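You operate a simulated robot arm through the tools that you are given. There is no shell and no other tool.

Carry out the task below with a simulated robot arm. There is one attempt and no reset: what you move stays moved.

JOB
Press block 65 in the vacuum press at 0.6 bar.
Fine: lid shut, both latches on; leave the pump running, dial and valve as set.
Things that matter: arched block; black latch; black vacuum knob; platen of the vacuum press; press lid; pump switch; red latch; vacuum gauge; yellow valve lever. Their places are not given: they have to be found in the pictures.

Only the result counts: the job must be done as asked and must still hold three seconds after the hand-in. Knocking over, shifting, dropping, spilling or breaking anything else fails it. Lids that push on must go on centred and level and be pressed home; caps that screw on are set level and turned clockwise until they are tight.

ROBOT AND FRAMES
A 7-joint arm with a two-finger parallel gripper, fixed in place. Base frame: the origin is at the foot of the arm, x ahead of it, y to its left, z up. Units: mm, rad, N and s.
With the tool pointing down near the work surface it reaches from about 300 to 700 mm from the base axis. Its first joint turns from -1.152 to 1.152 rad. Payload 1.57 kg.
Tool frame: the origin (TCP) lies between the finger pads and is the grasp point; the fingertips stand 30 mm ahead of it; z points along the fingers, y is the line along which they close. The gripper opens to 110 mm. The fingers are 24 mm wide and 12 mm thick; the gripper's body (48 by 112 mm) begins 78 mm behind the TCP.
Orientation is that of the tool frame in the base frame, as a unit quaternion [x, y, z, w]. With the fingers straight down and closing along the base's y, the tool's x points along the base's -x, its y along +y and its z along -z.

CONTROLS
- The arm moves only by the tool nudge_tool. Its argument "rows" is a list of rows, each a list of 6 numbers: the shift along the tool's x, y, z in mm, then the turn, a rotation vector about the tool's x, y, z in rad. In form: [[dx, dy, dz, rx, ry, rz], ...]. A call has 1 to 20 rows; each row shifts and turns the commanded pose from where the row before left it, along the tool's axes as they then stand. "fingers" is the opening, from 0 (shut) to 1 (fully open), set as the call begins (left out, the last holds). Rows are played at 5 a second. More than 50 mm and 0.15 rad between two rows, or a gripper value outside its range, and nothing of the call is played. A pose out of reach is approached as far as the arm can. The call stops where the force on the tool passes 70 N (or 10 N more than at its start, if that is more) or the arm is blocked; 0.2 s more then pass. Each finger travels about 108 mm/s and halts on what it meets, pressing with about 27 N; the grip force reading is that of the motor and also rises with nothing between the fingers. The clock runs only during rows and for 0.2 s after the last one: add rows that do not move to give the fingers time. The reply holds the time, the measured pose of the TCP, the force on the tool along the base axes, the opening and the grip force, in the units named above and with some noise, with the torque about the TCP (base axes, N m) and any sound that the robot's microphone picked up.
- Cameras (640 x 400 px; columns grow to the right, rows downward): "scene" is fixed at [154.1, -392.4, 1407.1]; the picture's right is [0.87, -0.49, 0.00], its down [-0.29, -0.52, -0.81] and it looks along [0.40, 0.70, -0.59] (base axes); focal length 214 px, centre (320, 200). "wrist" rides on the gripper at [70, 16, -141] in the tool frame; the picture's right is [-0.23, 0.97, 0.00], its down [-0.86, -0.20, -0.48] and it looks along [-0.47, -0.11, 0.88] (tool axes); focal length 222 px, centre (320, 200).
- snapshot(camera): a new picture of that camera. It takes no simulated time.
- point_at(camera, pixels): for up to 12 pixels [column, row] of the newest picture of that camera ("zoom" is the newest enlarged one), the place [x, y, z] in the base frame of the surface seen there, good to about 3 mm, but the place of the scene camera against the robot may be out by one fixed shift of up to 12 mm in any direction. It takes no simulated time.
- close_up(camera, box): a new picture of the part [left, top, right, bottom] of that camera's present view, enlarged. It takes no simulated time.
- finish_job(): hands the job in; it is judged then, once.

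Open the gripper and draw the arm clear of the work before you hand the job in, unless the task says otherwise.

The tools are called after ">>>" by a JSON object that holds its "op" and its "data". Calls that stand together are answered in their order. nudge_tool: Moves the arm, as the interface text tells. Its arguments: {"type":"object","properties":{"rows":{"type":"array"},"fingers":{"type":"number"}},"required":["rows"]} The other tools are called the same way: snapshot (camera) takes a picture; point_at (camera, pixels) gives the place of the surface under pixels of a picture; close_up (camera, box) takes an enlarged picture of a part of a camera's view; finish_job () hands the job in.

At the start:

```text
time: 0.0
tcp_pos: [265.2, 129.9, 1332.5]
ee_rot: [-0.001, 1.0, 0.0, 0.0]
contact_force: [-0.5, 0.2, 0.0]
wrist_torque: [0.03, -0.02, 0.01]
gripper_width: 109.9
finger_force: 0.0
```

scene: 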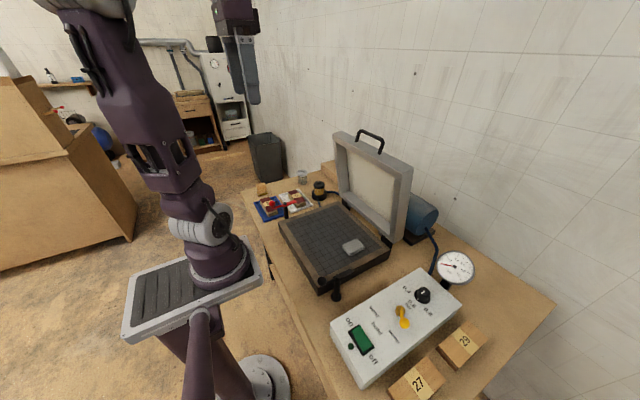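
wrist: 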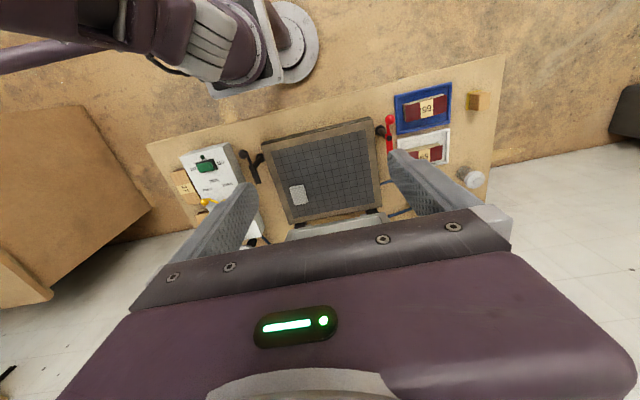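

The scene shows the press with its lid open, a control box at about (395,325), a gauge at (457,267) and trays at about (285,205). I'll take enlarged views of these.

>>> {"op": "close_up", "data": {"camera": "scene", "box": [320, 240, 520, 400]}}

>>> {"op": "close_up", "data": {"camera": "scene", "box": [240, 160, 360, 240]}}

>>> {"op": "close_up", "data": {"camera": "wrist", "box": [360, 70, 520, 200]}}

>>> {"op": "close_up", "data": {"camera": "wrist", "box": [140, 110, 400, 260]}}

```text
2.50 times, centred on (420, 320) of scene
```

zoom: 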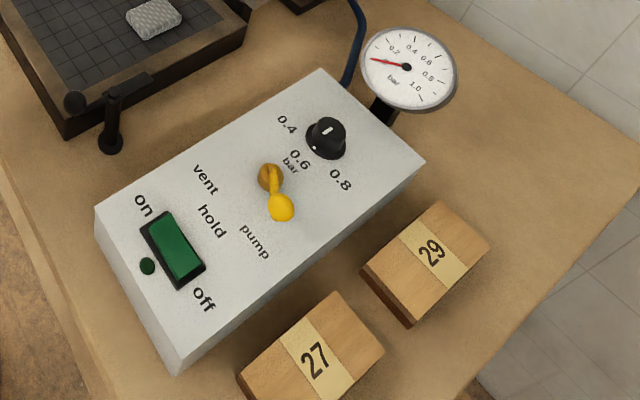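

```text
5.00 times, centred on (300, 200) of scene
```

zoom: 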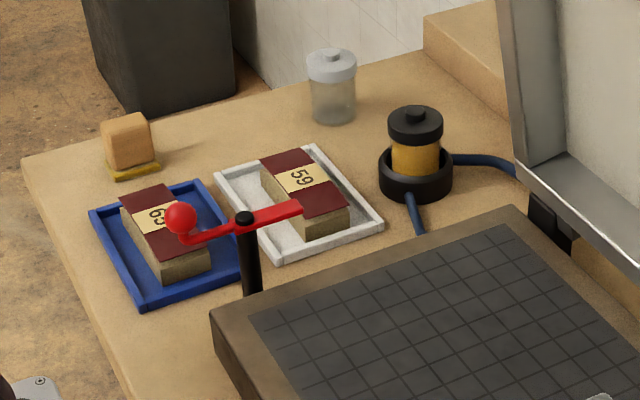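

```text
3.08 times, centred on (440, 135) of wrist
```

zoom: 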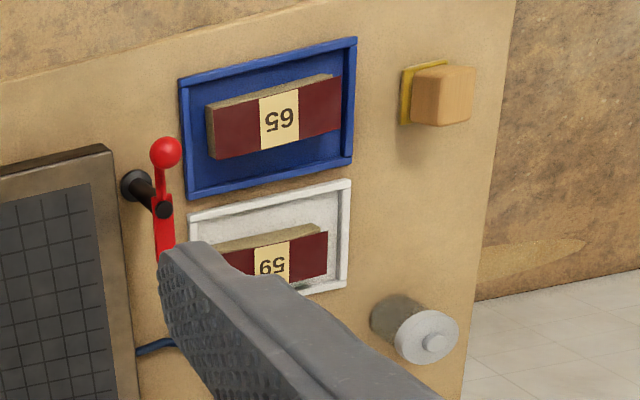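

```text
2.46 times, centred on (270, 185) of wrist
```

zoom: 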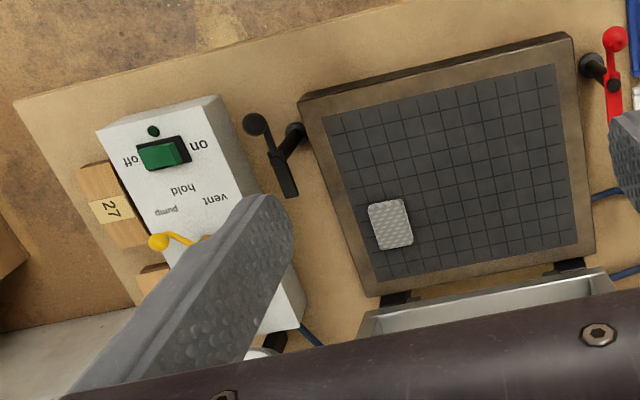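

I'll measure the main places in the scene picture: platen corners, lid, handle, latches, block, switch, valve and knob.

>>> {"op": "snapshot", "data": {"camera": "scene"}}

>>> {"op": "point_at", "data": {"camera": "scene", "pixels": [[280, 224], [318, 290], [389, 254], [337, 203], [354, 246], [370, 138], [336, 135], [411, 170], [403, 238], [276, 205], [269, 206], [288, 212]]}}

>>> {"op": "point_at", "data": {"camera": "scene", "pixels": [[361, 340], [404, 312], [407, 324], [423, 294], [457, 267], [323, 281], [336, 294], [335, 320], [430, 270], [461, 297], [367, 387], [300, 330]]}}

```text
taken
```

scene: 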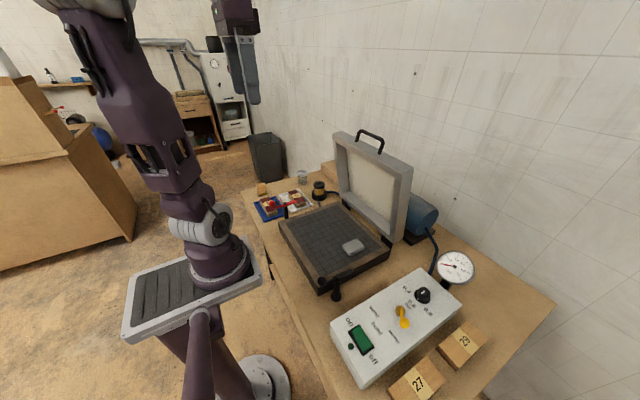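

```text
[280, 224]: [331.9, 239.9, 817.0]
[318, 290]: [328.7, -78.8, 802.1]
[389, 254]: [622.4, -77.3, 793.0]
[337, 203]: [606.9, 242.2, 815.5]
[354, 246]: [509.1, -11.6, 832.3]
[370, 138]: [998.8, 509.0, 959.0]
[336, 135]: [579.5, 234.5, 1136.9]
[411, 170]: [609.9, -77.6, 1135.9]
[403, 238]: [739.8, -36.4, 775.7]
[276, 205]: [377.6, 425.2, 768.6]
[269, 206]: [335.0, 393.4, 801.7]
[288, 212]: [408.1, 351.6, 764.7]
```

```text
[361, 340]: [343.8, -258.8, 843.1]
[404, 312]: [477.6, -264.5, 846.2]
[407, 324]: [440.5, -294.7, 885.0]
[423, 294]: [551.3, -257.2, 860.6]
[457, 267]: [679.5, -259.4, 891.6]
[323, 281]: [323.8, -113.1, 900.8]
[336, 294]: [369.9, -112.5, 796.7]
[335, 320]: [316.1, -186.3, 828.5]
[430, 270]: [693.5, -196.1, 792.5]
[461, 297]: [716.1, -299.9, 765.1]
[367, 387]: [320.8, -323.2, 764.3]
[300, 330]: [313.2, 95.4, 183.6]
```

Layout is clear now: platen spans about x 330–610 and y −78–240, the lid stands up at x≈600, and the control box is near y −260. I'll move the hand above the control box to look closer.

>>> {"op": "nudge_tool", "data": {"rows": [[-5, -40, 20, 0, 0, 0], [-5, -40, 20, 0, 0, 0], [-5, -40, 20, 0, 0, 0], [-5, -40, 20, 0, 0, 0], [-5, -40, 20, 0, 0, 0], [-5, -40, 20, 0, 0, 0], [-5, -40, 20, 0, 0, 0], [-5, -40, 20, 0, 0, 0], [0, 0, 0, 0, 0, 0]]}}

>>> {"op": "snapshot", "data": {"camera": "wrist"}}

>>> {"op": "snapshot", "data": {"camera": "scene"}}

```text
time: 2.0
tcp_pos: [303.9, -189.8, 1173.2]
ee_rot: [0.0, 1.0, 0.0, 0.0]
contact_force: [-0.6, 1.1, -0.5]
wrist_torque: [0.01, -0.03, 0.01]
gripper_width: 110.2
finger_force: 0.1
```

```text
taken
```

wrist: 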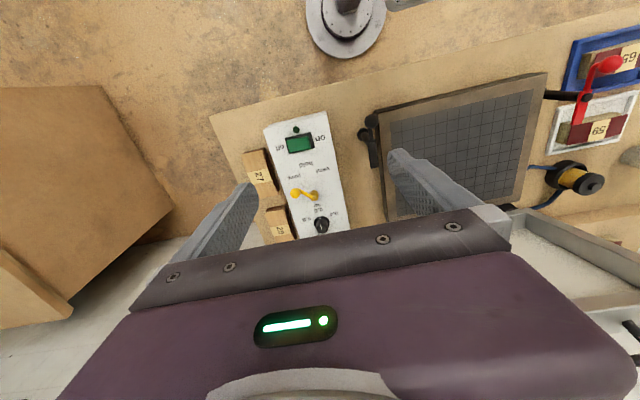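

```text
taken
```

scene: 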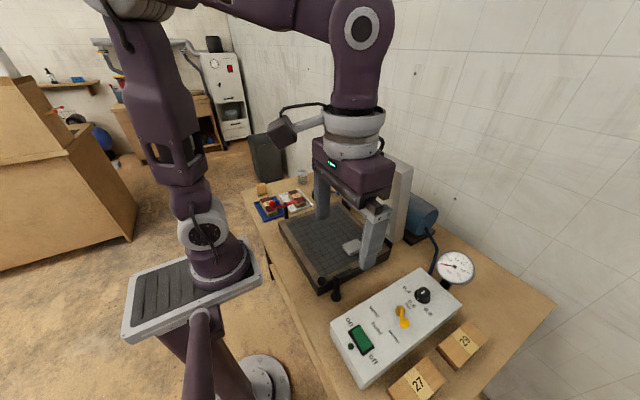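

>>> {"op": "close_up", "data": {"camera": "wrist", "box": [230, 100, 390, 250]}}

>>> {"op": "point_at", "data": {"camera": "wrist", "pixels": [[300, 142], [292, 143], [308, 142], [295, 194], [314, 196], [322, 221], [372, 121], [365, 133], [374, 160], [265, 125], [327, 112], [343, 215]]}}

```text
2.67 times, centred on (310, 175) of wrist
```

zoom: 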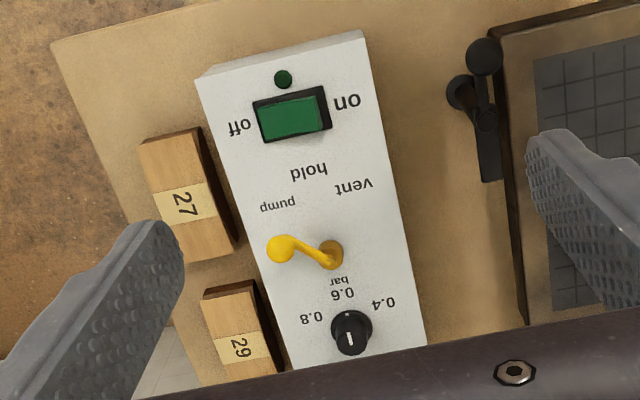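

```text
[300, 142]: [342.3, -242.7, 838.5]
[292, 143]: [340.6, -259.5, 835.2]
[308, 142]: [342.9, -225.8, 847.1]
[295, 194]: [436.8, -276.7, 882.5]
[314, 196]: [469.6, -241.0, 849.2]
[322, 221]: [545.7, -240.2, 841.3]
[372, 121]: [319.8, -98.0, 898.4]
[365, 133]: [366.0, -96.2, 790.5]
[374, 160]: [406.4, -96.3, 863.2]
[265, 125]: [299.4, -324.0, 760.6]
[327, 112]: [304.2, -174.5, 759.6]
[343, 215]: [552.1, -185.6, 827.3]
```

The knob, lever and rocker are visible in the wrist view; I need a closer look at the dial mark and lever direction, so I'll lower the hand over the box.

>>> {"op": "nudge_tool", "data": {"rows": [[-19, -5, 32, 0, 0, 0], [-19, -5, 32, 0, 0, 0], [-19, -5, 32, 0, 0, 0], [-19, -5, 32, 0, 0, 0], [-19, -5, 32, 0, 0, 0], [-19, -5, 32, 0, 0, 0], [0, 0, 0, 0, 0, 0]]}}

>>> {"op": "snapshot", "data": {"camera": "wrist"}}

>>> {"op": "close_up", "data": {"camera": "wrist", "box": [240, 80, 420, 210]}}

```text
time: 3.6
tcp_pos: [419.3, -219.4, 979.4]
ee_rot: [-0.001, 1.0, 0.0, 0.0]
contact_force: [-0.5, 1.1, -0.7]
wrist_torque: [-0.01, 0.01, 0.0]
gripper_width: 110.0
finger_force: 0.1
```

```text
taken
```

wrist: 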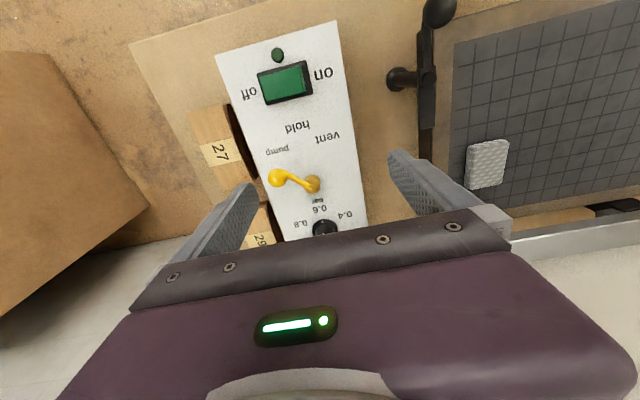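

```text
3.08 times, centred on (330, 145) of wrist
```

zoom: 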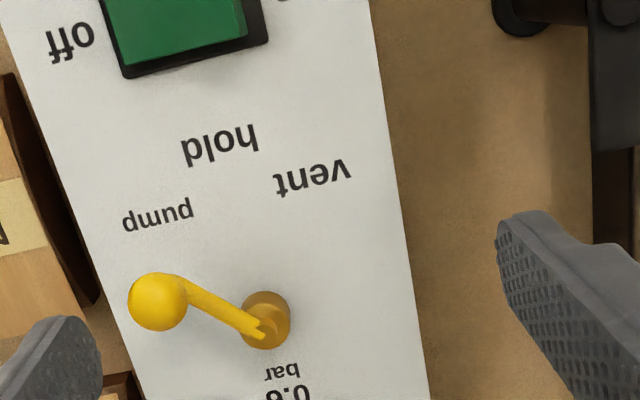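

The lever and labels are clear in the zoom: pivot (265,320), knob (157,300), labels vent (313,178), hold (220,145), pump (158,215). I'll measure them.

>>> {"op": "point_at", "data": {"camera": "zoom", "pixels": [[265, 320], [258, 330], [157, 300], [205, 300], [313, 178], [220, 145], [158, 215], [265, 300], [180, 50], [130, 30], [245, 20]]}}

>>> {"op": "nudge_tool", "data": {"rows": [[-20, 0, -10, 0, 0, 0], [-20, 0, -10, 0, 0, 0], [-20, 0, -10, 0, 0, 0], [0, 0, 0, 0, 0, 0]]}}

>>> {"op": "snapshot", "data": {"camera": "wrist"}}

>>> {"op": "close_up", "data": {"camera": "wrist", "box": [250, 120, 400, 220]}}

```text
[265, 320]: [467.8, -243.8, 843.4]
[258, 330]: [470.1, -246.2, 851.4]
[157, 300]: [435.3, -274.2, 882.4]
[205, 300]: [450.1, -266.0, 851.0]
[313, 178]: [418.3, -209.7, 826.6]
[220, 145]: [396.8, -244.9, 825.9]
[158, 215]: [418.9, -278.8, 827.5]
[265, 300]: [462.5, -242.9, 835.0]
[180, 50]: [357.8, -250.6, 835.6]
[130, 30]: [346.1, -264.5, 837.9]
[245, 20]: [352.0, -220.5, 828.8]
```

```text
time: 4.6
tcp_pos: [480.4, -220.4, 1011.2]
ee_rot: [0.0, 1.0, 0.0, 0.0]
contact_force: [-0.7, 0.7, 0.1]
wrist_torque: [-0.02, 0.03, -0.01]
gripper_width: 109.6
finger_force: 0.0
```

```text
taken
```

wrist: 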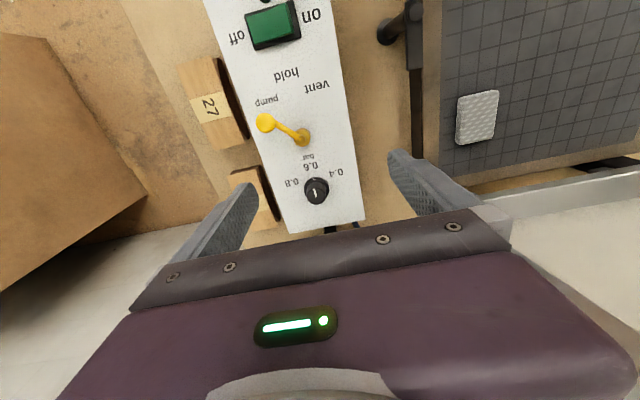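

```text
4.00 times, centred on (325, 170) of wrist
```

zoom: 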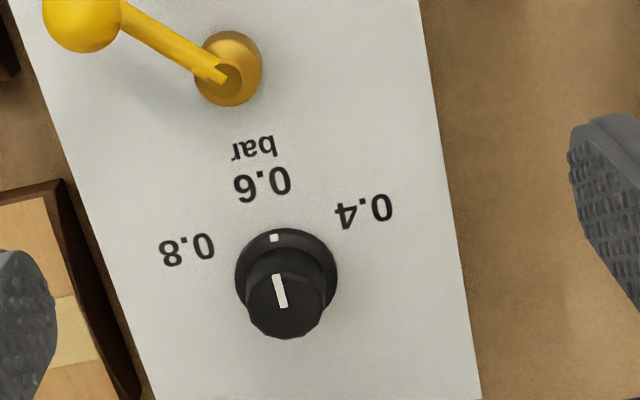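

The dial mark seems to point towards 0.6, but I want to verify it with stronger enlargements from both cameras.

>>> {"op": "close_up", "data": {"camera": "wrist", "box": [295, 155, 345, 210]}}

>>> {"op": "close_up", "data": {"camera": "scene", "box": [390, 275, 445, 335]}}

>>> {"op": "close_up", "data": {"camera": "scene", "box": [425, 245, 485, 290]}}

>>> {"op": "close_up", "data": {"camera": "scene", "box": [300, 250, 400, 360]}}

```text
7.27 times, centred on (320, 182) of wrist
```

zoom: 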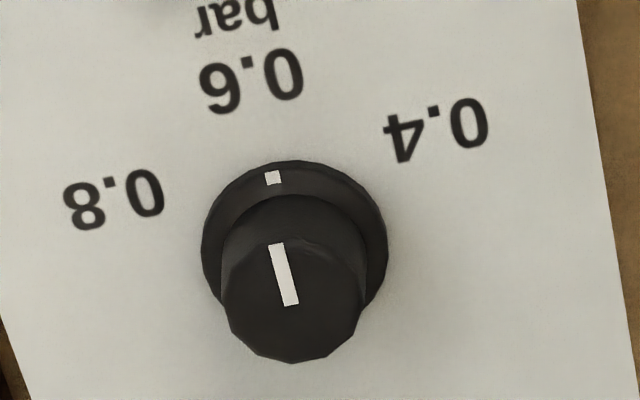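

```text
6.67 times, centred on (418, 305) of scene
```

zoom: 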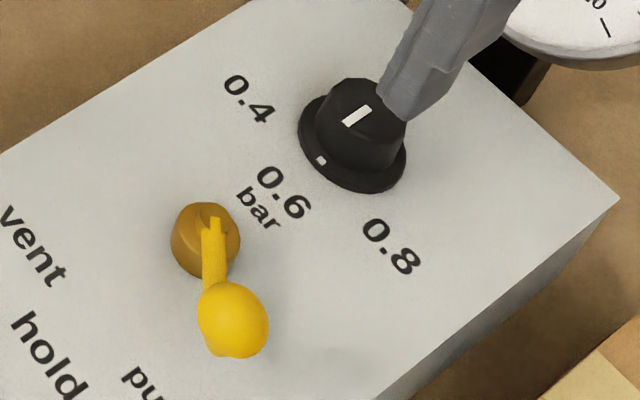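

```text
8.89 times, centred on (455, 268) of scene
```

zoom: 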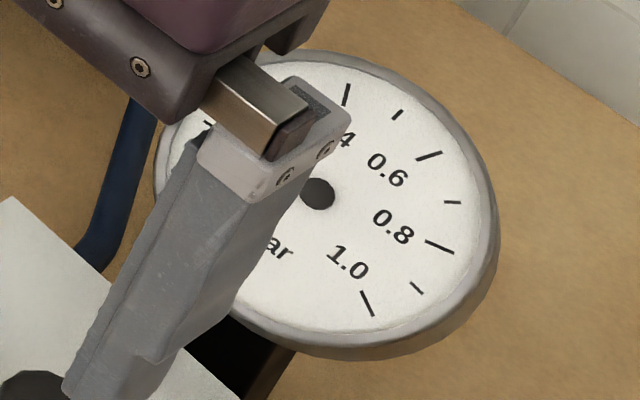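

```text
3.64 times, centred on (350, 305) of scene
```

zoom: 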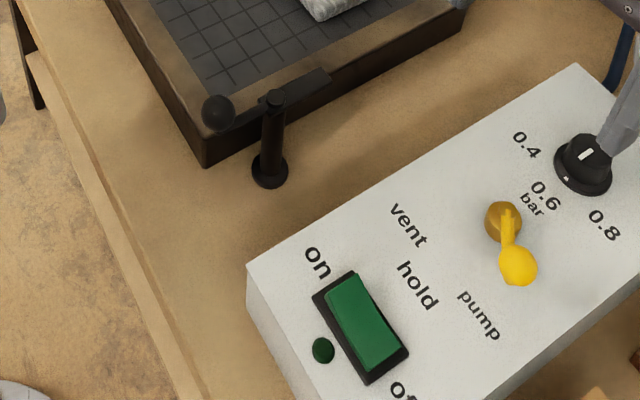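

The dial's mark and index both point at 0.6, the lever sits at pump, and the rocker's "on" side stands high (off). I'll now raise the hand and swing over to the trays to inspect block 65.

>>> {"op": "nudge_tool", "data": {"rows": [[37, 0, -35, 0, 0, 0], [37, 0, -35, 0, 0, 0], [37, 0, -35, 0, 0, 0], [37, 0, -35, 0, 0, 0], [2, 40, 0, 0, 0, 0], [2, 40, 0, 0, 0, 0], [2, 40, 0, 0, 0, 0], [2, 40, 0, 0, 0, 0], [2, 40, 0, 0, 0, 0], [2, 40, 0, 0, 0, 0], [2, 40, 0, 0, 0, 0], [2, 40, 0, 0, 0, 0], [2, 40, 0, 0, 0, 0], [2, 40, 0, 0, 0, 0], [2, 40, 0, 0, 0, 0], [2, 40, 0, 0, 0, 0], [2, 40, 0, 0, 0, 0], [2, 40, 0, 0, 0, 0], [2, 40, 0, 0, 0, 0], [0, 0, 0, 0, 0, 0]]}}

>>> {"op": "snapshot", "data": {"camera": "wrist"}}

>>> {"op": "snapshot", "data": {"camera": "scene"}}

```text
refused: row 1 steps farther than a row can; nothing moved
```

```text
taken
```

wrist: 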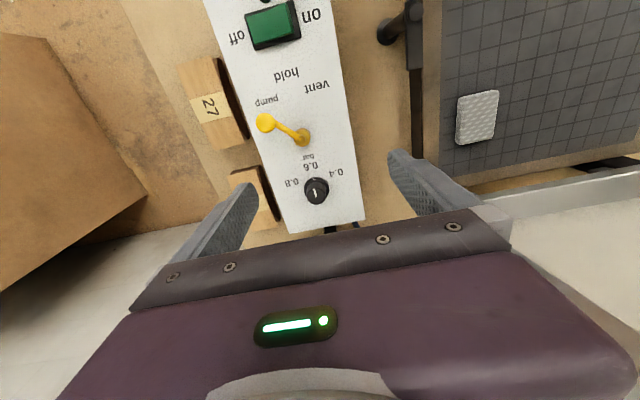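

```text
taken
```

scene: 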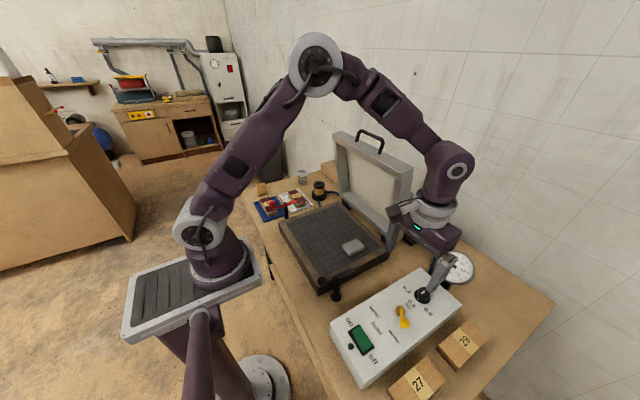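

The step was 51 mm, so the call was refused; I'll use smaller steps on the same path.

>>> {"op": "nudge_tool", "data": {"rows": [[30, 0, -30, 0, 0, 0], [30, 0, -30, 0, 0, 0], [30, 0, -30, 0, 0, 0], [30, 0, -30, 0, 0, 0], [30, 0, -20, 0, 0, 0], [2, 45, 0, 0, 0, 0], [2, 45, 0, 0, 0, 0], [2, 45, 0, 0, 0, 0], [2, 45, 0, 0, 0, 0], [2, 45, 0, 0, 0, 0], [2, 45, 0, 0, 0, 0], [2, 45, 0, 0, 0, 0], [2, 45, 0, 0, 0, 0], [2, 45, 0, 0, 0, 0], [2, 45, 0, 0, 0, 0], [2, 45, 0, 0, 0, 0], [2, 45, 0, 0, 0, 0], [2, 45, 0, 0, 0, 0], [2, 45, 0, 0, 0, 0], [0, 0, 0, 0, 0, 0]]}}

>>> {"op": "snapshot", "data": {"camera": "wrist"}}

>>> {"op": "snapshot", "data": {"camera": "scene"}}

```text
time: 8.8
tcp_pos: [300.8, 410.9, 1148.2]
ee_rot: [-0.001, 1.0, 0.0, 0.0]
contact_force: [-0.5, -0.1, -0.6]
wrist_torque: [-0.01, 0.0, 0.01]
gripper_width: 110.0
finger_force: 0.0
```

```text
taken
```

wrist: 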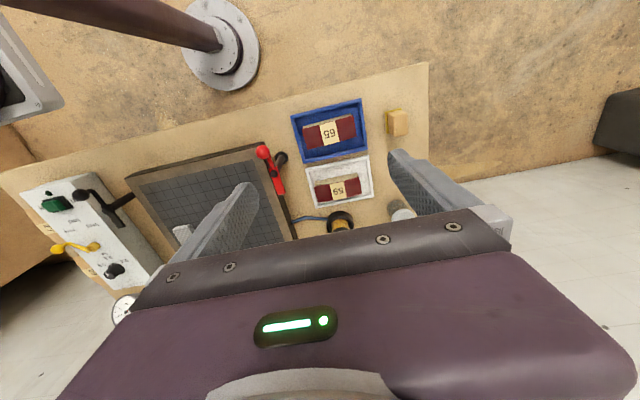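

```text
taken
```

scene: 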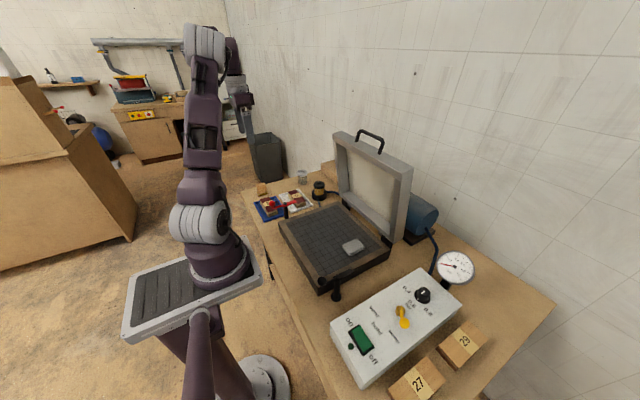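

The block 65 is at wrist pixel (330,132) in the blue tray. I'll zoom on it, the lid, its handle and hinges.

>>> {"op": "close_up", "data": {"camera": "scene", "box": [320, 120, 430, 260]}}

>>> {"op": "close_up", "data": {"camera": "wrist", "box": [240, 80, 420, 210]}}

>>> {"op": "point_at", "data": {"camera": "zoom", "pixels": [[245, 160], [400, 130], [260, 225], [395, 195], [300, 180], [360, 160], [318, 178], [85, 265], [125, 390], [270, 130], [190, 130], [435, 80]]}}

>>> {"op": "point_at", "data": {"camera": "scene", "pixels": [[357, 132], [369, 134], [382, 142], [356, 140], [381, 154], [334, 134], [344, 131], [411, 167], [402, 170], [403, 240], [340, 195], [370, 160]]}}

```text
2.86 times, centred on (375, 190) of scene
```

zoom: 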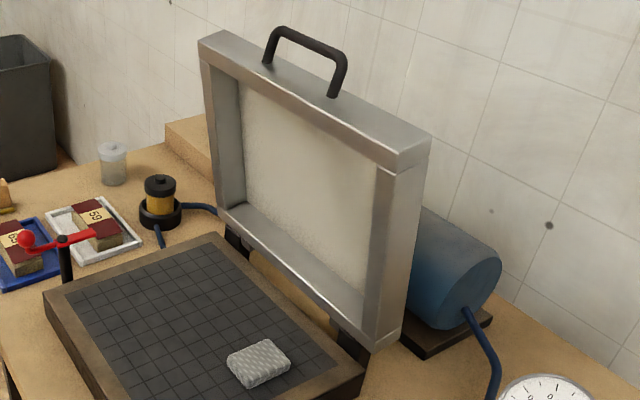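

```text
3.08 times, centred on (330, 145) of wrist
```

zoom: 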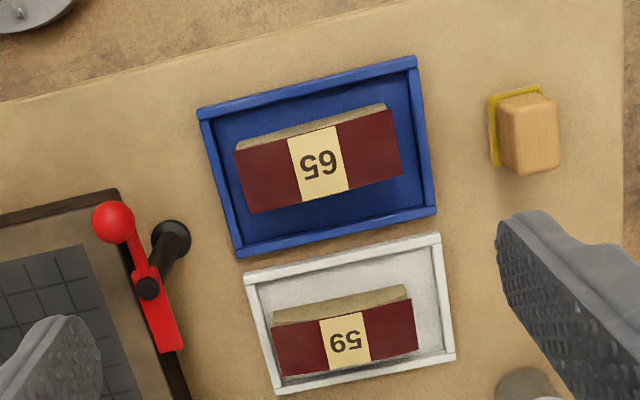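

```text
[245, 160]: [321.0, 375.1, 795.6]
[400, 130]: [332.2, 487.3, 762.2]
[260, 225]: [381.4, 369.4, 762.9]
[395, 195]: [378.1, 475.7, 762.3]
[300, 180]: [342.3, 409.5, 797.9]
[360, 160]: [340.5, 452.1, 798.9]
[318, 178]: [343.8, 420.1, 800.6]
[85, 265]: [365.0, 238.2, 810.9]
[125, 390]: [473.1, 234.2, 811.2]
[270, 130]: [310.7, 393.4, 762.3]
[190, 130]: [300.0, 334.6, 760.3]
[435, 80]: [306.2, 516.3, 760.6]
```

```text
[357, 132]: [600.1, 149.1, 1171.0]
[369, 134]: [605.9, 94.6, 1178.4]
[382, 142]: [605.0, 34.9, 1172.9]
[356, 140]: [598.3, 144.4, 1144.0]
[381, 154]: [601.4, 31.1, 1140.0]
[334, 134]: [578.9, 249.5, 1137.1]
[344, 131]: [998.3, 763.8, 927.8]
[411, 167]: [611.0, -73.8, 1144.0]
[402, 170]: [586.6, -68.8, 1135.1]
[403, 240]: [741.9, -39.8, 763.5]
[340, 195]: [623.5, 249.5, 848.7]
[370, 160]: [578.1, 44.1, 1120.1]
```

Block 65's top is about z 798 and its long side lies along y. I'll lower the hand for a closer look at the block's shape and the red latch.

>>> {"op": "nudge_tool", "data": {"rows": [[15, -3, 35, 0, 0, 0], [15, -3, 35, 0, 0, 0], [15, -3, 35, 0, 0, 0], [0, 0, 35, 0, 0, 0], [0, 0, 0, 0, 0, 0]]}}

>>> {"op": "snapshot", "data": {"camera": "wrist"}}

>>> {"op": "close_up", "data": {"camera": "wrist", "box": [270, 90, 430, 190]}}

>>> {"op": "close_up", "data": {"camera": "scene", "box": [250, 180, 320, 225]}}

```text
time: 10.0
tcp_pos: [255.4, 402.0, 1008.9]
ee_rot: [0.0, 1.0, 0.0, 0.0]
contact_force: [-0.4, -0.1, -0.3]
wrist_torque: [-0.02, 0.03, 0.01]
gripper_width: 110.3
finger_force: 0.0
```

```text
taken
```

wrist: 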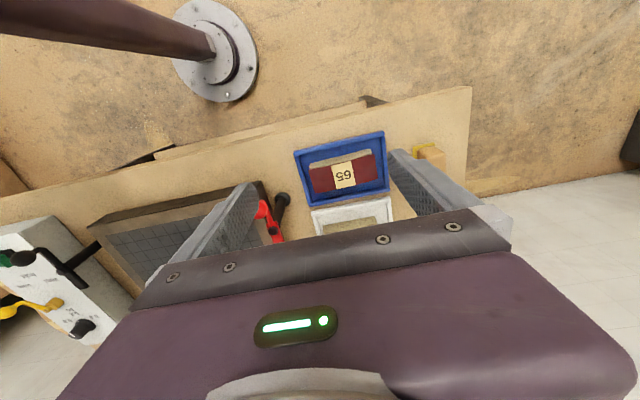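

```text
4.00 times, centred on (350, 140) of wrist
```

zoom: 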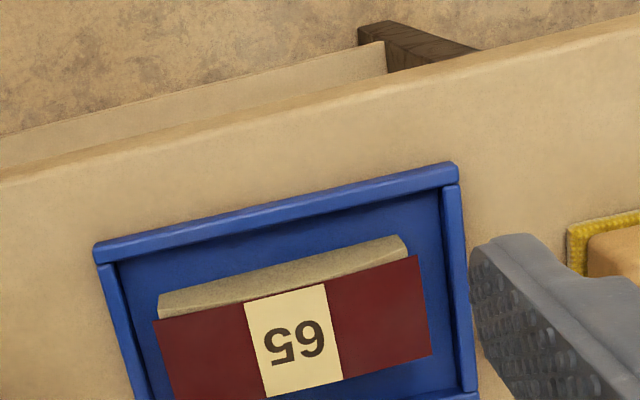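

```text
8.89 times, centred on (285, 202) of scene
```

zoom: 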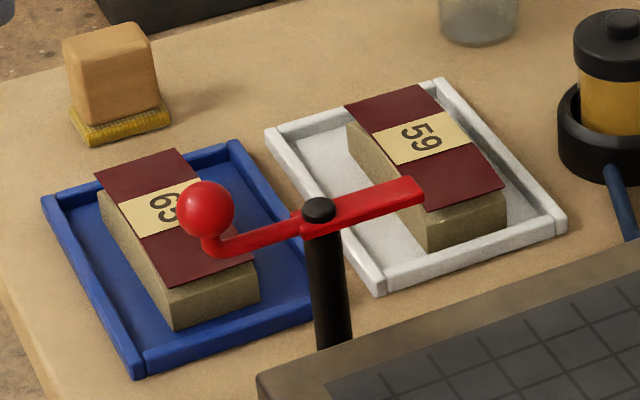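

The block is a wooden arch with a veneer taped on top. I'll measure its corners and the tray walls in a tighter close-up.

>>> {"op": "close_up", "data": {"camera": "wrist", "box": [285, 120, 405, 200]}}

```text
5.00 times, centred on (345, 160) of wrist
```

zoom: 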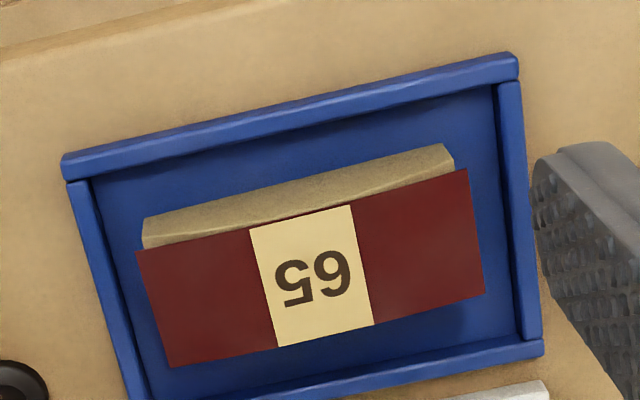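

>>> {"op": "point_at", "data": {"camera": "zoom", "pixels": [[142, 256], [462, 176], [480, 292], [172, 362], [150, 220], [445, 152], [300, 190], [300, 208], [300, 115], [420, 358], [312, 330], [300, 225]]}}

>>> {"op": "point_at", "data": {"camera": "wrist", "pixels": [[262, 209], [281, 200], [271, 220], [278, 240], [340, 170], [345, 185], [350, 195], [300, 150]]}}

```text
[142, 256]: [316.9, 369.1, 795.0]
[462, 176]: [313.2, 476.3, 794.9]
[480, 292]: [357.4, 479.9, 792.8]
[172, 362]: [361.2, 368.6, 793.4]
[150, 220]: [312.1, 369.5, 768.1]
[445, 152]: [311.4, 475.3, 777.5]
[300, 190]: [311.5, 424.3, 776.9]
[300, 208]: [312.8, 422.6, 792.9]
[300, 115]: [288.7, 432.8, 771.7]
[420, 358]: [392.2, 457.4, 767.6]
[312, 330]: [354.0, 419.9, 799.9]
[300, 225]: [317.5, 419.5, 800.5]
```

```text
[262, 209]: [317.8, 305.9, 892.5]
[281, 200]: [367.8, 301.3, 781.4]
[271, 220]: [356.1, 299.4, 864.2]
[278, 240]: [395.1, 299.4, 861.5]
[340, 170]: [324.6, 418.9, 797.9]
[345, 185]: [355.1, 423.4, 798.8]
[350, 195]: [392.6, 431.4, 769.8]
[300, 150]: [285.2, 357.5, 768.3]
```

Block: x≈312–360, y≈369–480, top ≈797; tray walls reach ≈771. I'll rotate the hand a quarter turn so the fingers close along x, with the opening at 75 mm.

>>> {"op": "nudge_tool", "data": {"rows": [[0, 0, 0, 0, 0, -0.1428], [0, 0, 0, 0, 0, -0.1428], [0, 0, 0, 0, 0, -0.1428], [0, 0, 0, 0, 0, -0.1428], [0, 0, 0, 0, 0, -0.1428], [0, 0, 0, 0, 0, -0.1428], [0, 0, 0, 0, 0, -0.1428], [0, 0, 0, 0, 0, -0.1428], [0, 0, 0, 0, 0, -0.1428], [0, 0, 0, 0, 0, -0.1428], [0, 0, 0, 0, 0, -0.1428], [0, 0, 0, 0, 0, 0]], "fingers": 0.68}}

>>> {"op": "snapshot", "data": {"camera": "wrist"}}

```text
time: 12.6
tcp_pos: [255.7, 401.3, 1010.3]
ee_rot: [0.708, -0.706, 0.0, 0.0]
contact_force: [-0.4, 0.4, 0.5]
wrist_torque: [0.01, -0.01, 0.02]
gripper_width: 74.6
finger_force: 0.1
```

```text
taken
```

wrist: 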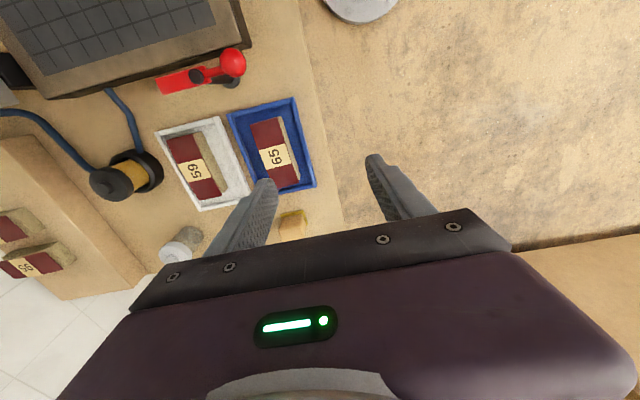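

Rotation done (tool x = −y, tool y = −x). Now I move above the block at about (336, 424, 900) and check.

>>> {"op": "nudge_tool", "data": {"rows": [[-6, -20, 0, 0, 0, 0], [-6, -20, 0, 0, 0, 0], [-6, -20, 0, 0, 0, 0], [-5, -21, 0, 0, 0, 0], [0, 0, 37, 0, 0, 0], [0, 0, 37, 0, 0, 0], [0, 0, 36, 0, 0, 0], [0, 0, 0, 0, 0, 0]]}}

>>> {"op": "snapshot", "data": {"camera": "wrist"}}

>>> {"op": "close_up", "data": {"camera": "scene", "box": [240, 150, 340, 230]}}

```text
time: 14.4
tcp_pos: [336.9, 424.6, 900.9]
ee_rot: [-0.707, 0.707, 0.0, 0.0]
contact_force: [0.2, 0.5, 1.2]
wrist_torque: [0.03, 0.0, -0.03]
gripper_width: 75.2
finger_force: 0.0
```

```text
taken
```

wrist: 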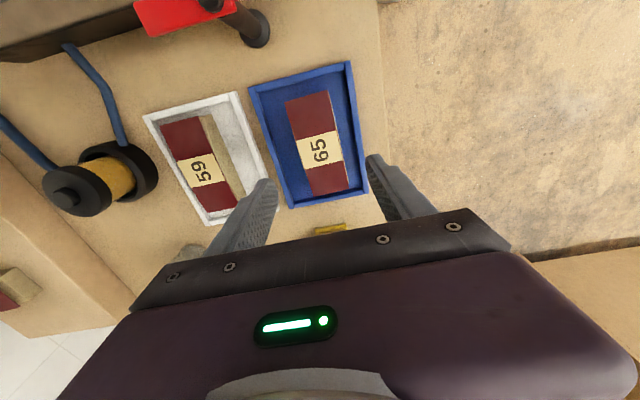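

```text
5.00 times, centred on (290, 190) of scene
```

zoom: 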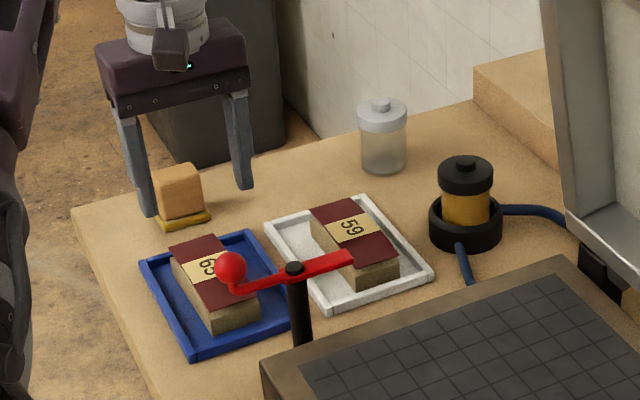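

The fingers straddle the block in the wrist view. I'll re-measure the block from this view to centre it precisely.

>>> {"op": "point_at", "data": {"camera": "wrist", "pixels": [[288, 102], [324, 94], [312, 192], [346, 187], [320, 150], [300, 150], [338, 145], [262, 140], [370, 165], [305, 202]]}}

```text
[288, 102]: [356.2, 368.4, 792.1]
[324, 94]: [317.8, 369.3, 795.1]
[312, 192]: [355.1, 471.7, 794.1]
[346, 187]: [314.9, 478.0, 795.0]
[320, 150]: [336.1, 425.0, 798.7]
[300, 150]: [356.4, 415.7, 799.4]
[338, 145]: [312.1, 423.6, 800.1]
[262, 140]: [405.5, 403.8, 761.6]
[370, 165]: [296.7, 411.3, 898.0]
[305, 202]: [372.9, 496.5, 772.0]
```

Block centre (336, 423) matches the hand. I descend to TCP z≈806 (tips ≈776, just above the tray walls) and then close.

>>> {"op": "nudge_tool", "data": {"rows": [[0, 0, 30, 0, 0, 0], [0, 0, 30, 0, 0, 0], [0, 0, 20, 0, 0, 0], [0, 0, 14, 0, 0, 0], [0, 0, 0, 0, 0, 0]]}}

>>> {"op": "snapshot", "data": {"camera": "wrist"}}

>>> {"op": "close_up", "data": {"camera": "scene", "box": [250, 170, 320, 225]}}

```text
time: 15.6
tcp_pos: [336.5, 423.9, 807.7]
ee_rot: [0.707, -0.707, 0.0, 0.0]
contact_force: [0.6, -0.1, -0.4]
wrist_torque: [-0.02, 0.0, -0.04]
gripper_width: 75.0
finger_force: 0.1
```

```text
taken
```

wrist: 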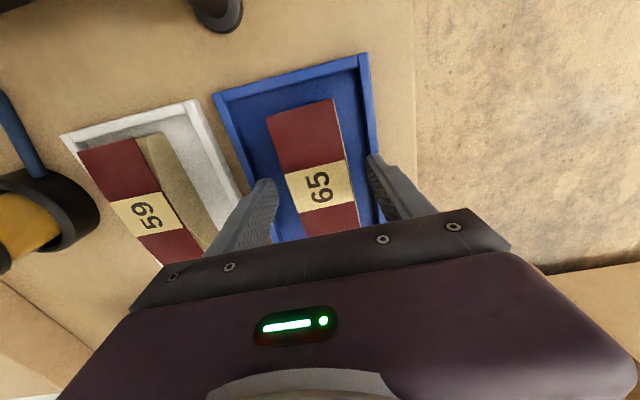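

```text
7.27 times, centred on (285, 198) of scene
```

zoom: 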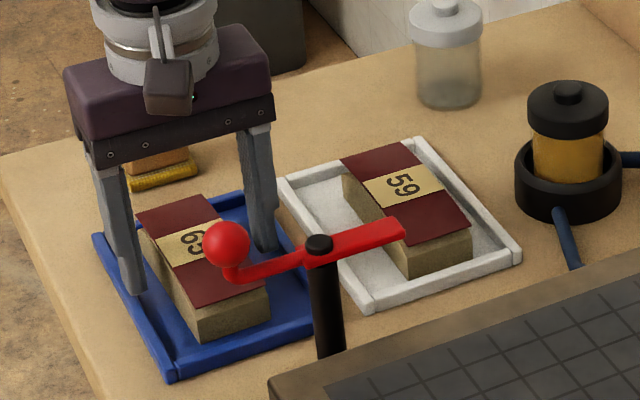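

The fingers stand inside the tray walls on each side of the block. Closing the gripper.

>>> {"op": "nudge_tool", "data": {"rows": [[0, 0, 0, 0, 0, 0], [0, 0, 0, 0, 0, 0], [0, 0, 0, 0, 0, 0], [0, 0, 0, 0, 0, 0]], "fingers": 0.0}}

>>> {"op": "nudge_tool", "data": {"rows": [[0, 0, -5, 0, 0, 0], [0, 0, -10, 0, 0, 0], [0, 0, -15, 0, 0, 0], [0, 0, 0, 0, 0, 0]]}}

>>> {"op": "snapshot", "data": {"camera": "wrist"}}

>>> {"op": "close_up", "data": {"camera": "scene", "box": [250, 170, 320, 225]}}

```text
time: 16.6
tcp_pos: [335.8, 423.2, 808.6]
ee_rot: [-0.707, 0.707, -0.001, 0.0]
contact_force: [0.3, 0.4, -0.4]
wrist_torque: [-0.01, -0.01, 0.0]
gripper_width: 47.9
finger_force: 26.9
```

```text
time: 17.6
tcp_pos: [336.8, 423.8, 837.2]
ee_rot: [0.707, -0.707, 0.001, 0.0]
contact_force: [1.0, -0.1, -0.7]
wrist_torque: [-0.03, -0.01, -0.01]
gripper_width: 47.4
finger_force: 27.4
```

```text
taken
```

wrist: 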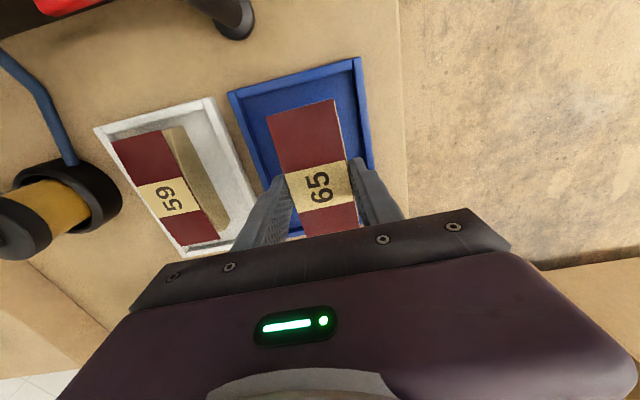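

```text
7.27 times, centred on (285, 198) of scene
```

zoom: 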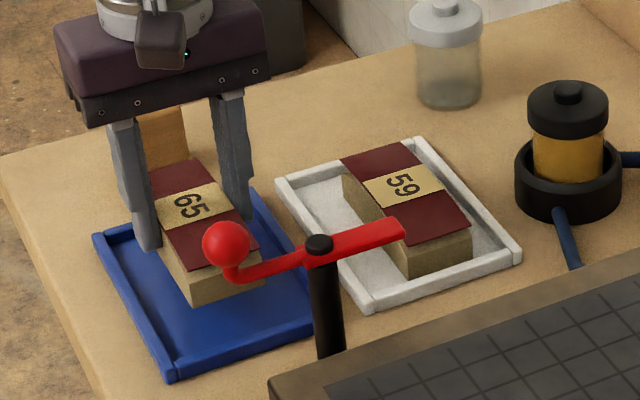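

The block is held (opening 47.5 mm, grip 27 N). I raise it well above the red latch ball (z≈900) and carry it over the platen.

>>> {"op": "nudge_tool", "data": {"rows": [[0, 0, -33, 0, 0, 0], [0, 0, -33, 0, 0, 0], [0, 0, -33, 0, 0, 0], [0, 0, -33, 0, 0, 0], [0, 0, -33, 0, 0, 0], [35, -14.5, 0, 0, 0, 0], [35, -14.5, 0, 0, 0, 0], [35, -14.5, 0, 0, 0, 0], [35, -14.5, 0, 0, 0, 0], [35, -14.5, 0, 0, 0, 0], [35, -14.5, 0, 0, 0, 0], [35, -14.5, 0, 0, 0, 0], [35, -14.5, 0, 0, 0, 0], [34, -14, 0, 0, 0, 0], [0, 0, 0, 0, 0, 0]]}}

>>> {"op": "snapshot", "data": {"camera": "wrist"}}

>>> {"op": "snapshot", "data": {"camera": "scene"}}

```text
time: 20.8
tcp_pos: [466.8, 110.5, 1002.7]
ee_rot: [0.708, -0.706, 0.0, 0.0]
contact_force: [-0.4, -0.6, -1.6]
wrist_torque: [0.0, 0.01, 0.01]
gripper_width: 47.3
finger_force: 26.7
```

```text
taken
```

wrist: 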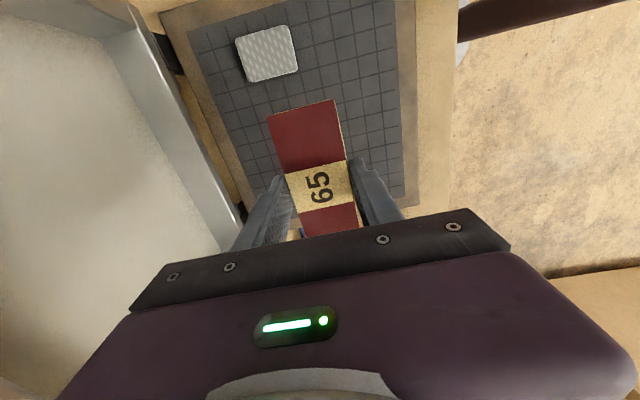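

```text
taken
```

scene: 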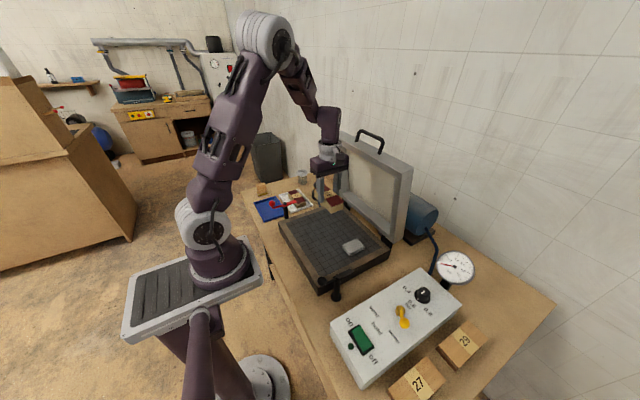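

The block hovers over the platen and the pad is visible at (267,53). I measure the platen corners, pad and lid edge from here.

>>> {"op": "point_at", "data": {"camera": "wrist", "pixels": [[190, 30], [398, 5], [402, 180], [245, 200], [165, 15], [412, 100], [238, 40], [298, 70], [270, 55], [350, 80], [205, 215], [145, 60]]}}

```text
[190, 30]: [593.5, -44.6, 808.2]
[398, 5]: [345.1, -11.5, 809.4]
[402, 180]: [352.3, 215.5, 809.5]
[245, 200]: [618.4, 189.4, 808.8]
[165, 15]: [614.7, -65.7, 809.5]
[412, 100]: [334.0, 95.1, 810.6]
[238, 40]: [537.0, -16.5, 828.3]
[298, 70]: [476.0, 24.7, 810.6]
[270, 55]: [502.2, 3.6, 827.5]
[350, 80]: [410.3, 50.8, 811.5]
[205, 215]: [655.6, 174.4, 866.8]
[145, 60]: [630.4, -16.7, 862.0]
```

Platen surface z≈809.5 and the block's place (467,110) is clear of the pad (y<25). I lower to just above contact, then creep down.

>>> {"op": "nudge_tool", "data": {"rows": [[0, 0, 30, 0, 0, 0], [0, 0, 30, 0, 0, 0], [0, 0, 30, 0, 0, 0], [0, 0, 25, 0, 0, 0], [0, 0, 15, 0, 0, 0], [0, 0, 10, 0, 0, 0], [0, 0, 0, 0, 0, 0]]}}

>>> {"op": "close_up", "data": {"camera": "scene", "box": [290, 180, 390, 260]}}

```text
time: 22.4
tcp_pos: [467.4, 110.8, 861.0]
ee_rot: [-0.707, 0.707, 0.0, 0.001]
contact_force: [-0.8, -0.2, -1.2]
wrist_torque: [0.01, 0.0, 0.01]
gripper_width: 47.4
finger_force: 26.9
```

```text
5.00 times, centred on (340, 220) of scene
```

zoom: 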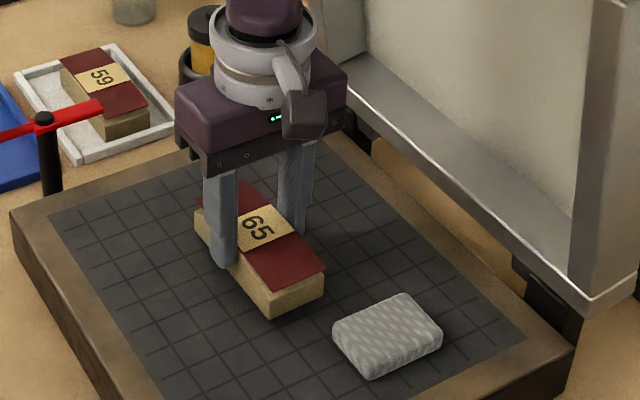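

Just above the platen; now creeping down in 1.5 mm steps.

>>> {"op": "nudge_tool", "data": {"rows": [[0, 0, 2, 0, 0, 0], [0, 0, 1.5, 0, 0, 0], [0, 0, 1.5, 0, 0, 0], [0, 0, 1, 0, 0, 0], [0, 0, 0, 0, 0, 0]]}}

```text
time: 23.6
tcp_pos: [466.5, 109.9, 854.6]
ee_rot: [-0.707, 0.707, 0.0, 0.001]
contact_force: [0.0, 0.6, -1.0]
wrist_torque: [0.03, 0.01, -0.01]
gripper_width: 47.3
finger_force: 26.6
```

>>> {"op": "nudge_tool", "data": {"rows": [[0, 0, 1, 0, 0, 0], [0, 0, 1, 0, 0, 0], [0, 0, 0, 0, 0, 0]]}}

>>> {"op": "close_up", "data": {"camera": "scene", "box": [310, 200, 370, 250]}}

```text
time: 24.4
tcp_pos: [467.0, 110.7, 853.2]
ee_rot: [0.707, -0.707, 0.0, -0.002]
contact_force: [-1.4, -0.2, 26.4]
wrist_torque: [-0.03, 0.31, 0.11]
gripper_width: 47.3
finger_force: 26.6
```

```text
8.00 times, centred on (340, 225) of scene
```

zoom: 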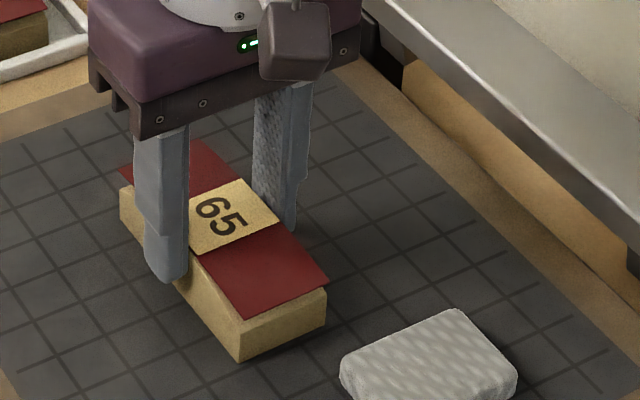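

Contact at 26 N, so the block sits on the platen. I ease off, open to 75 mm and lift straight up.

>>> {"op": "nudge_tool", "data": {"rows": [[0, 0, -0.7, 0, 0, 0], [0, 0, 0, 0, 0, 0]]}}

>>> {"op": "nudge_tool", "data": {"rows": [[0, 0, 0, 0, 0, 0], [0, 0, 0, 0, 0, 0], [0, 0, 0, 0, 0, 0], [0, 0, -10, 0, 0, 0], [0, 0, -30, 0, 0, 0], [0, 0, -40, 0, 0, 0], [0, 0, -40, 0, 0, 0], [0, 0, -40, 0, 0, 0], [0, 0, 0, 0, 0, 0]], "fingers": 0.72}}

>>> {"op": "snapshot", "data": {"camera": "wrist"}}

>>> {"op": "snapshot", "data": {"camera": "scene"}}

```text
time: 25.0
tcp_pos: [466.8, 109.9, 853.9]
ee_rot: [-0.707, 0.707, -0.001, 0.001]
contact_force: [4.5, -0.2, 9.0]
wrist_torque: [0.14, -0.12, -0.06]
gripper_width: 47.3
finger_force: 26.8
```

```text
time: 27.0
tcp_pos: [467.5, 110.3, 1014.6]
ee_rot: [0.708, -0.707, 0.0, 0.0]
contact_force: [-0.7, -0.4, -0.2]
wrist_torque: [-0.01, -0.02, 0.0]
gripper_width: 79.3
finger_force: 0.1
```

```text
taken
```

wrist: 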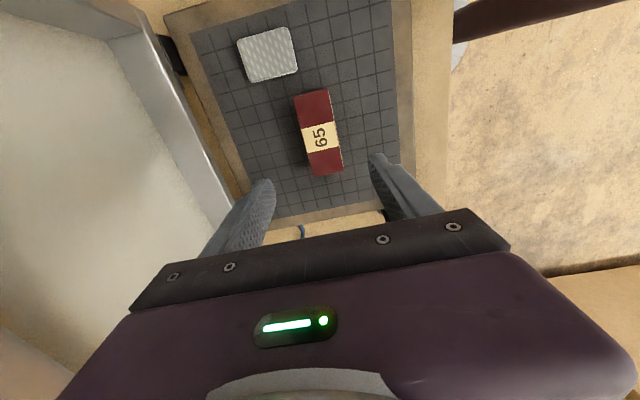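

```text
taken
```

scene: 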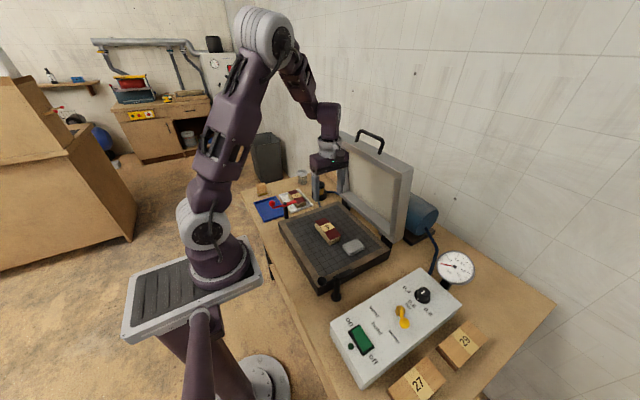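

Block 65 rests on the platen. Next the lid: I rise to z≈1290 and move over the handle to measure it from the wrist camera.

>>> {"op": "nudge_tool", "data": {"rows": [[0, 0, -46, 0, 0, 0], [0, 0, -46, 0, 0, 0], [0, 0, -46, 0, 0, 0], [0, 0, -46, 0, 0, 0], [0, 0, -46, 0, 0, 0], [0, 0, -46, 0, 0, 0], [18, -37, 0, 0, 0, 0], [18, -37, 0, 0, 0, 0], [18, -37, 0, 0, 0, 0], [0, 0, 0, 0, 0, 0]]}}

>>> {"op": "snapshot", "data": {"camera": "wrist"}}

>>> {"op": "snapshot", "data": {"camera": "scene"}}

```text
time: 29.2
tcp_pos: [529.9, 60.5, 1276.1]
ee_rot: [0.708, -0.707, 0.001, -0.002]
contact_force: [0.3, -0.3, 0.0]
wrist_torque: [0.0, -0.01, -0.02]
gripper_width: 79.4
finger_force: 0.0
out of reach, approached as far as the arm can: row 8, 9
```

```text
taken
```

wrist: 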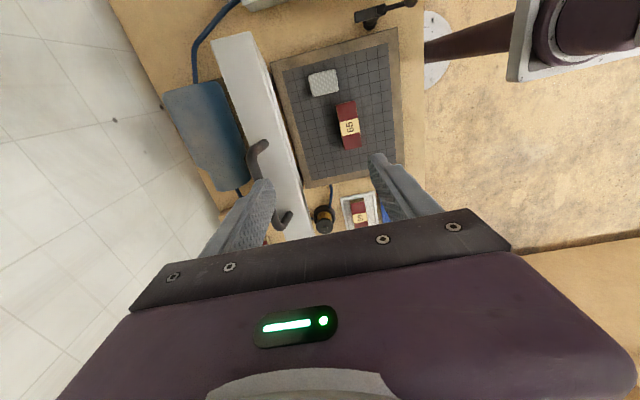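

```text
taken
```

scene: 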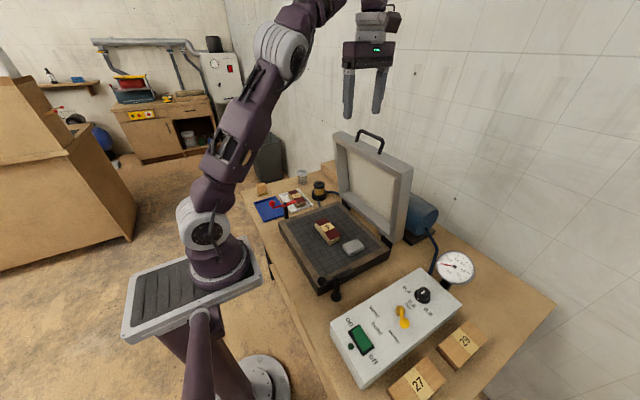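

The arm ran out of reach pointing down at x≈530, but the handle is visible (leg at (258,150), bar end near (285,215)). I measure it.

>>> {"op": "close_up", "data": {"camera": "wrist", "box": [200, 110, 320, 240]}}

>>> {"op": "point_at", "data": {"camera": "wrist", "pixels": [[258, 145], [250, 165], [284, 214], [278, 222], [215, 40], [248, 35], [300, 180], [290, 150], [265, 143], [238, 120], [275, 120]]}}

```text
3.08 times, centred on (260, 175) of wrist
```

zoom: 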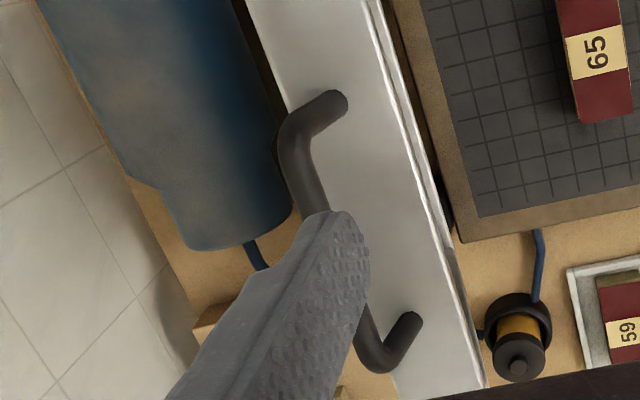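

```text
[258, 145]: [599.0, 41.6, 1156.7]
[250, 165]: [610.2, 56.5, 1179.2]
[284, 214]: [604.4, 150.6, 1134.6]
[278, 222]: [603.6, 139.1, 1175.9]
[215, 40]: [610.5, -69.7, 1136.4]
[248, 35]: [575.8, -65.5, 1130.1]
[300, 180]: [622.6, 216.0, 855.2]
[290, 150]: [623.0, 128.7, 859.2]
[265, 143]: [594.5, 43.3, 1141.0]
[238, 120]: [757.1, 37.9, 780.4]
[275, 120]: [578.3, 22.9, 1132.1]
```

Handle: legs at y≈43 and 151, bar about (608, 97, 1172), lid leaning slightly towards the arm. I'll back off, then pitch the tool 35° forward so it can reach and straddle the bar; fingers narrowed to about 34 mm.

>>> {"op": "nudge_tool", "data": {"rows": [[0, 40, 0, 0, 0, 0], [0, 40, 0, 0, 0, 0], [0, 0, 0, 0, 0, 0]], "fingers": 0.31}}

```text
time: 30.0
tcp_pos: [448.4, 59.3, 1275.3]
ee_rot: [0.707, -0.707, 0.0, 0.0]
contact_force: [0.6, -0.4, -0.3]
wrist_torque: [0.01, 0.01, -0.02]
gripper_width: 34.2
finger_force: 0.0
```

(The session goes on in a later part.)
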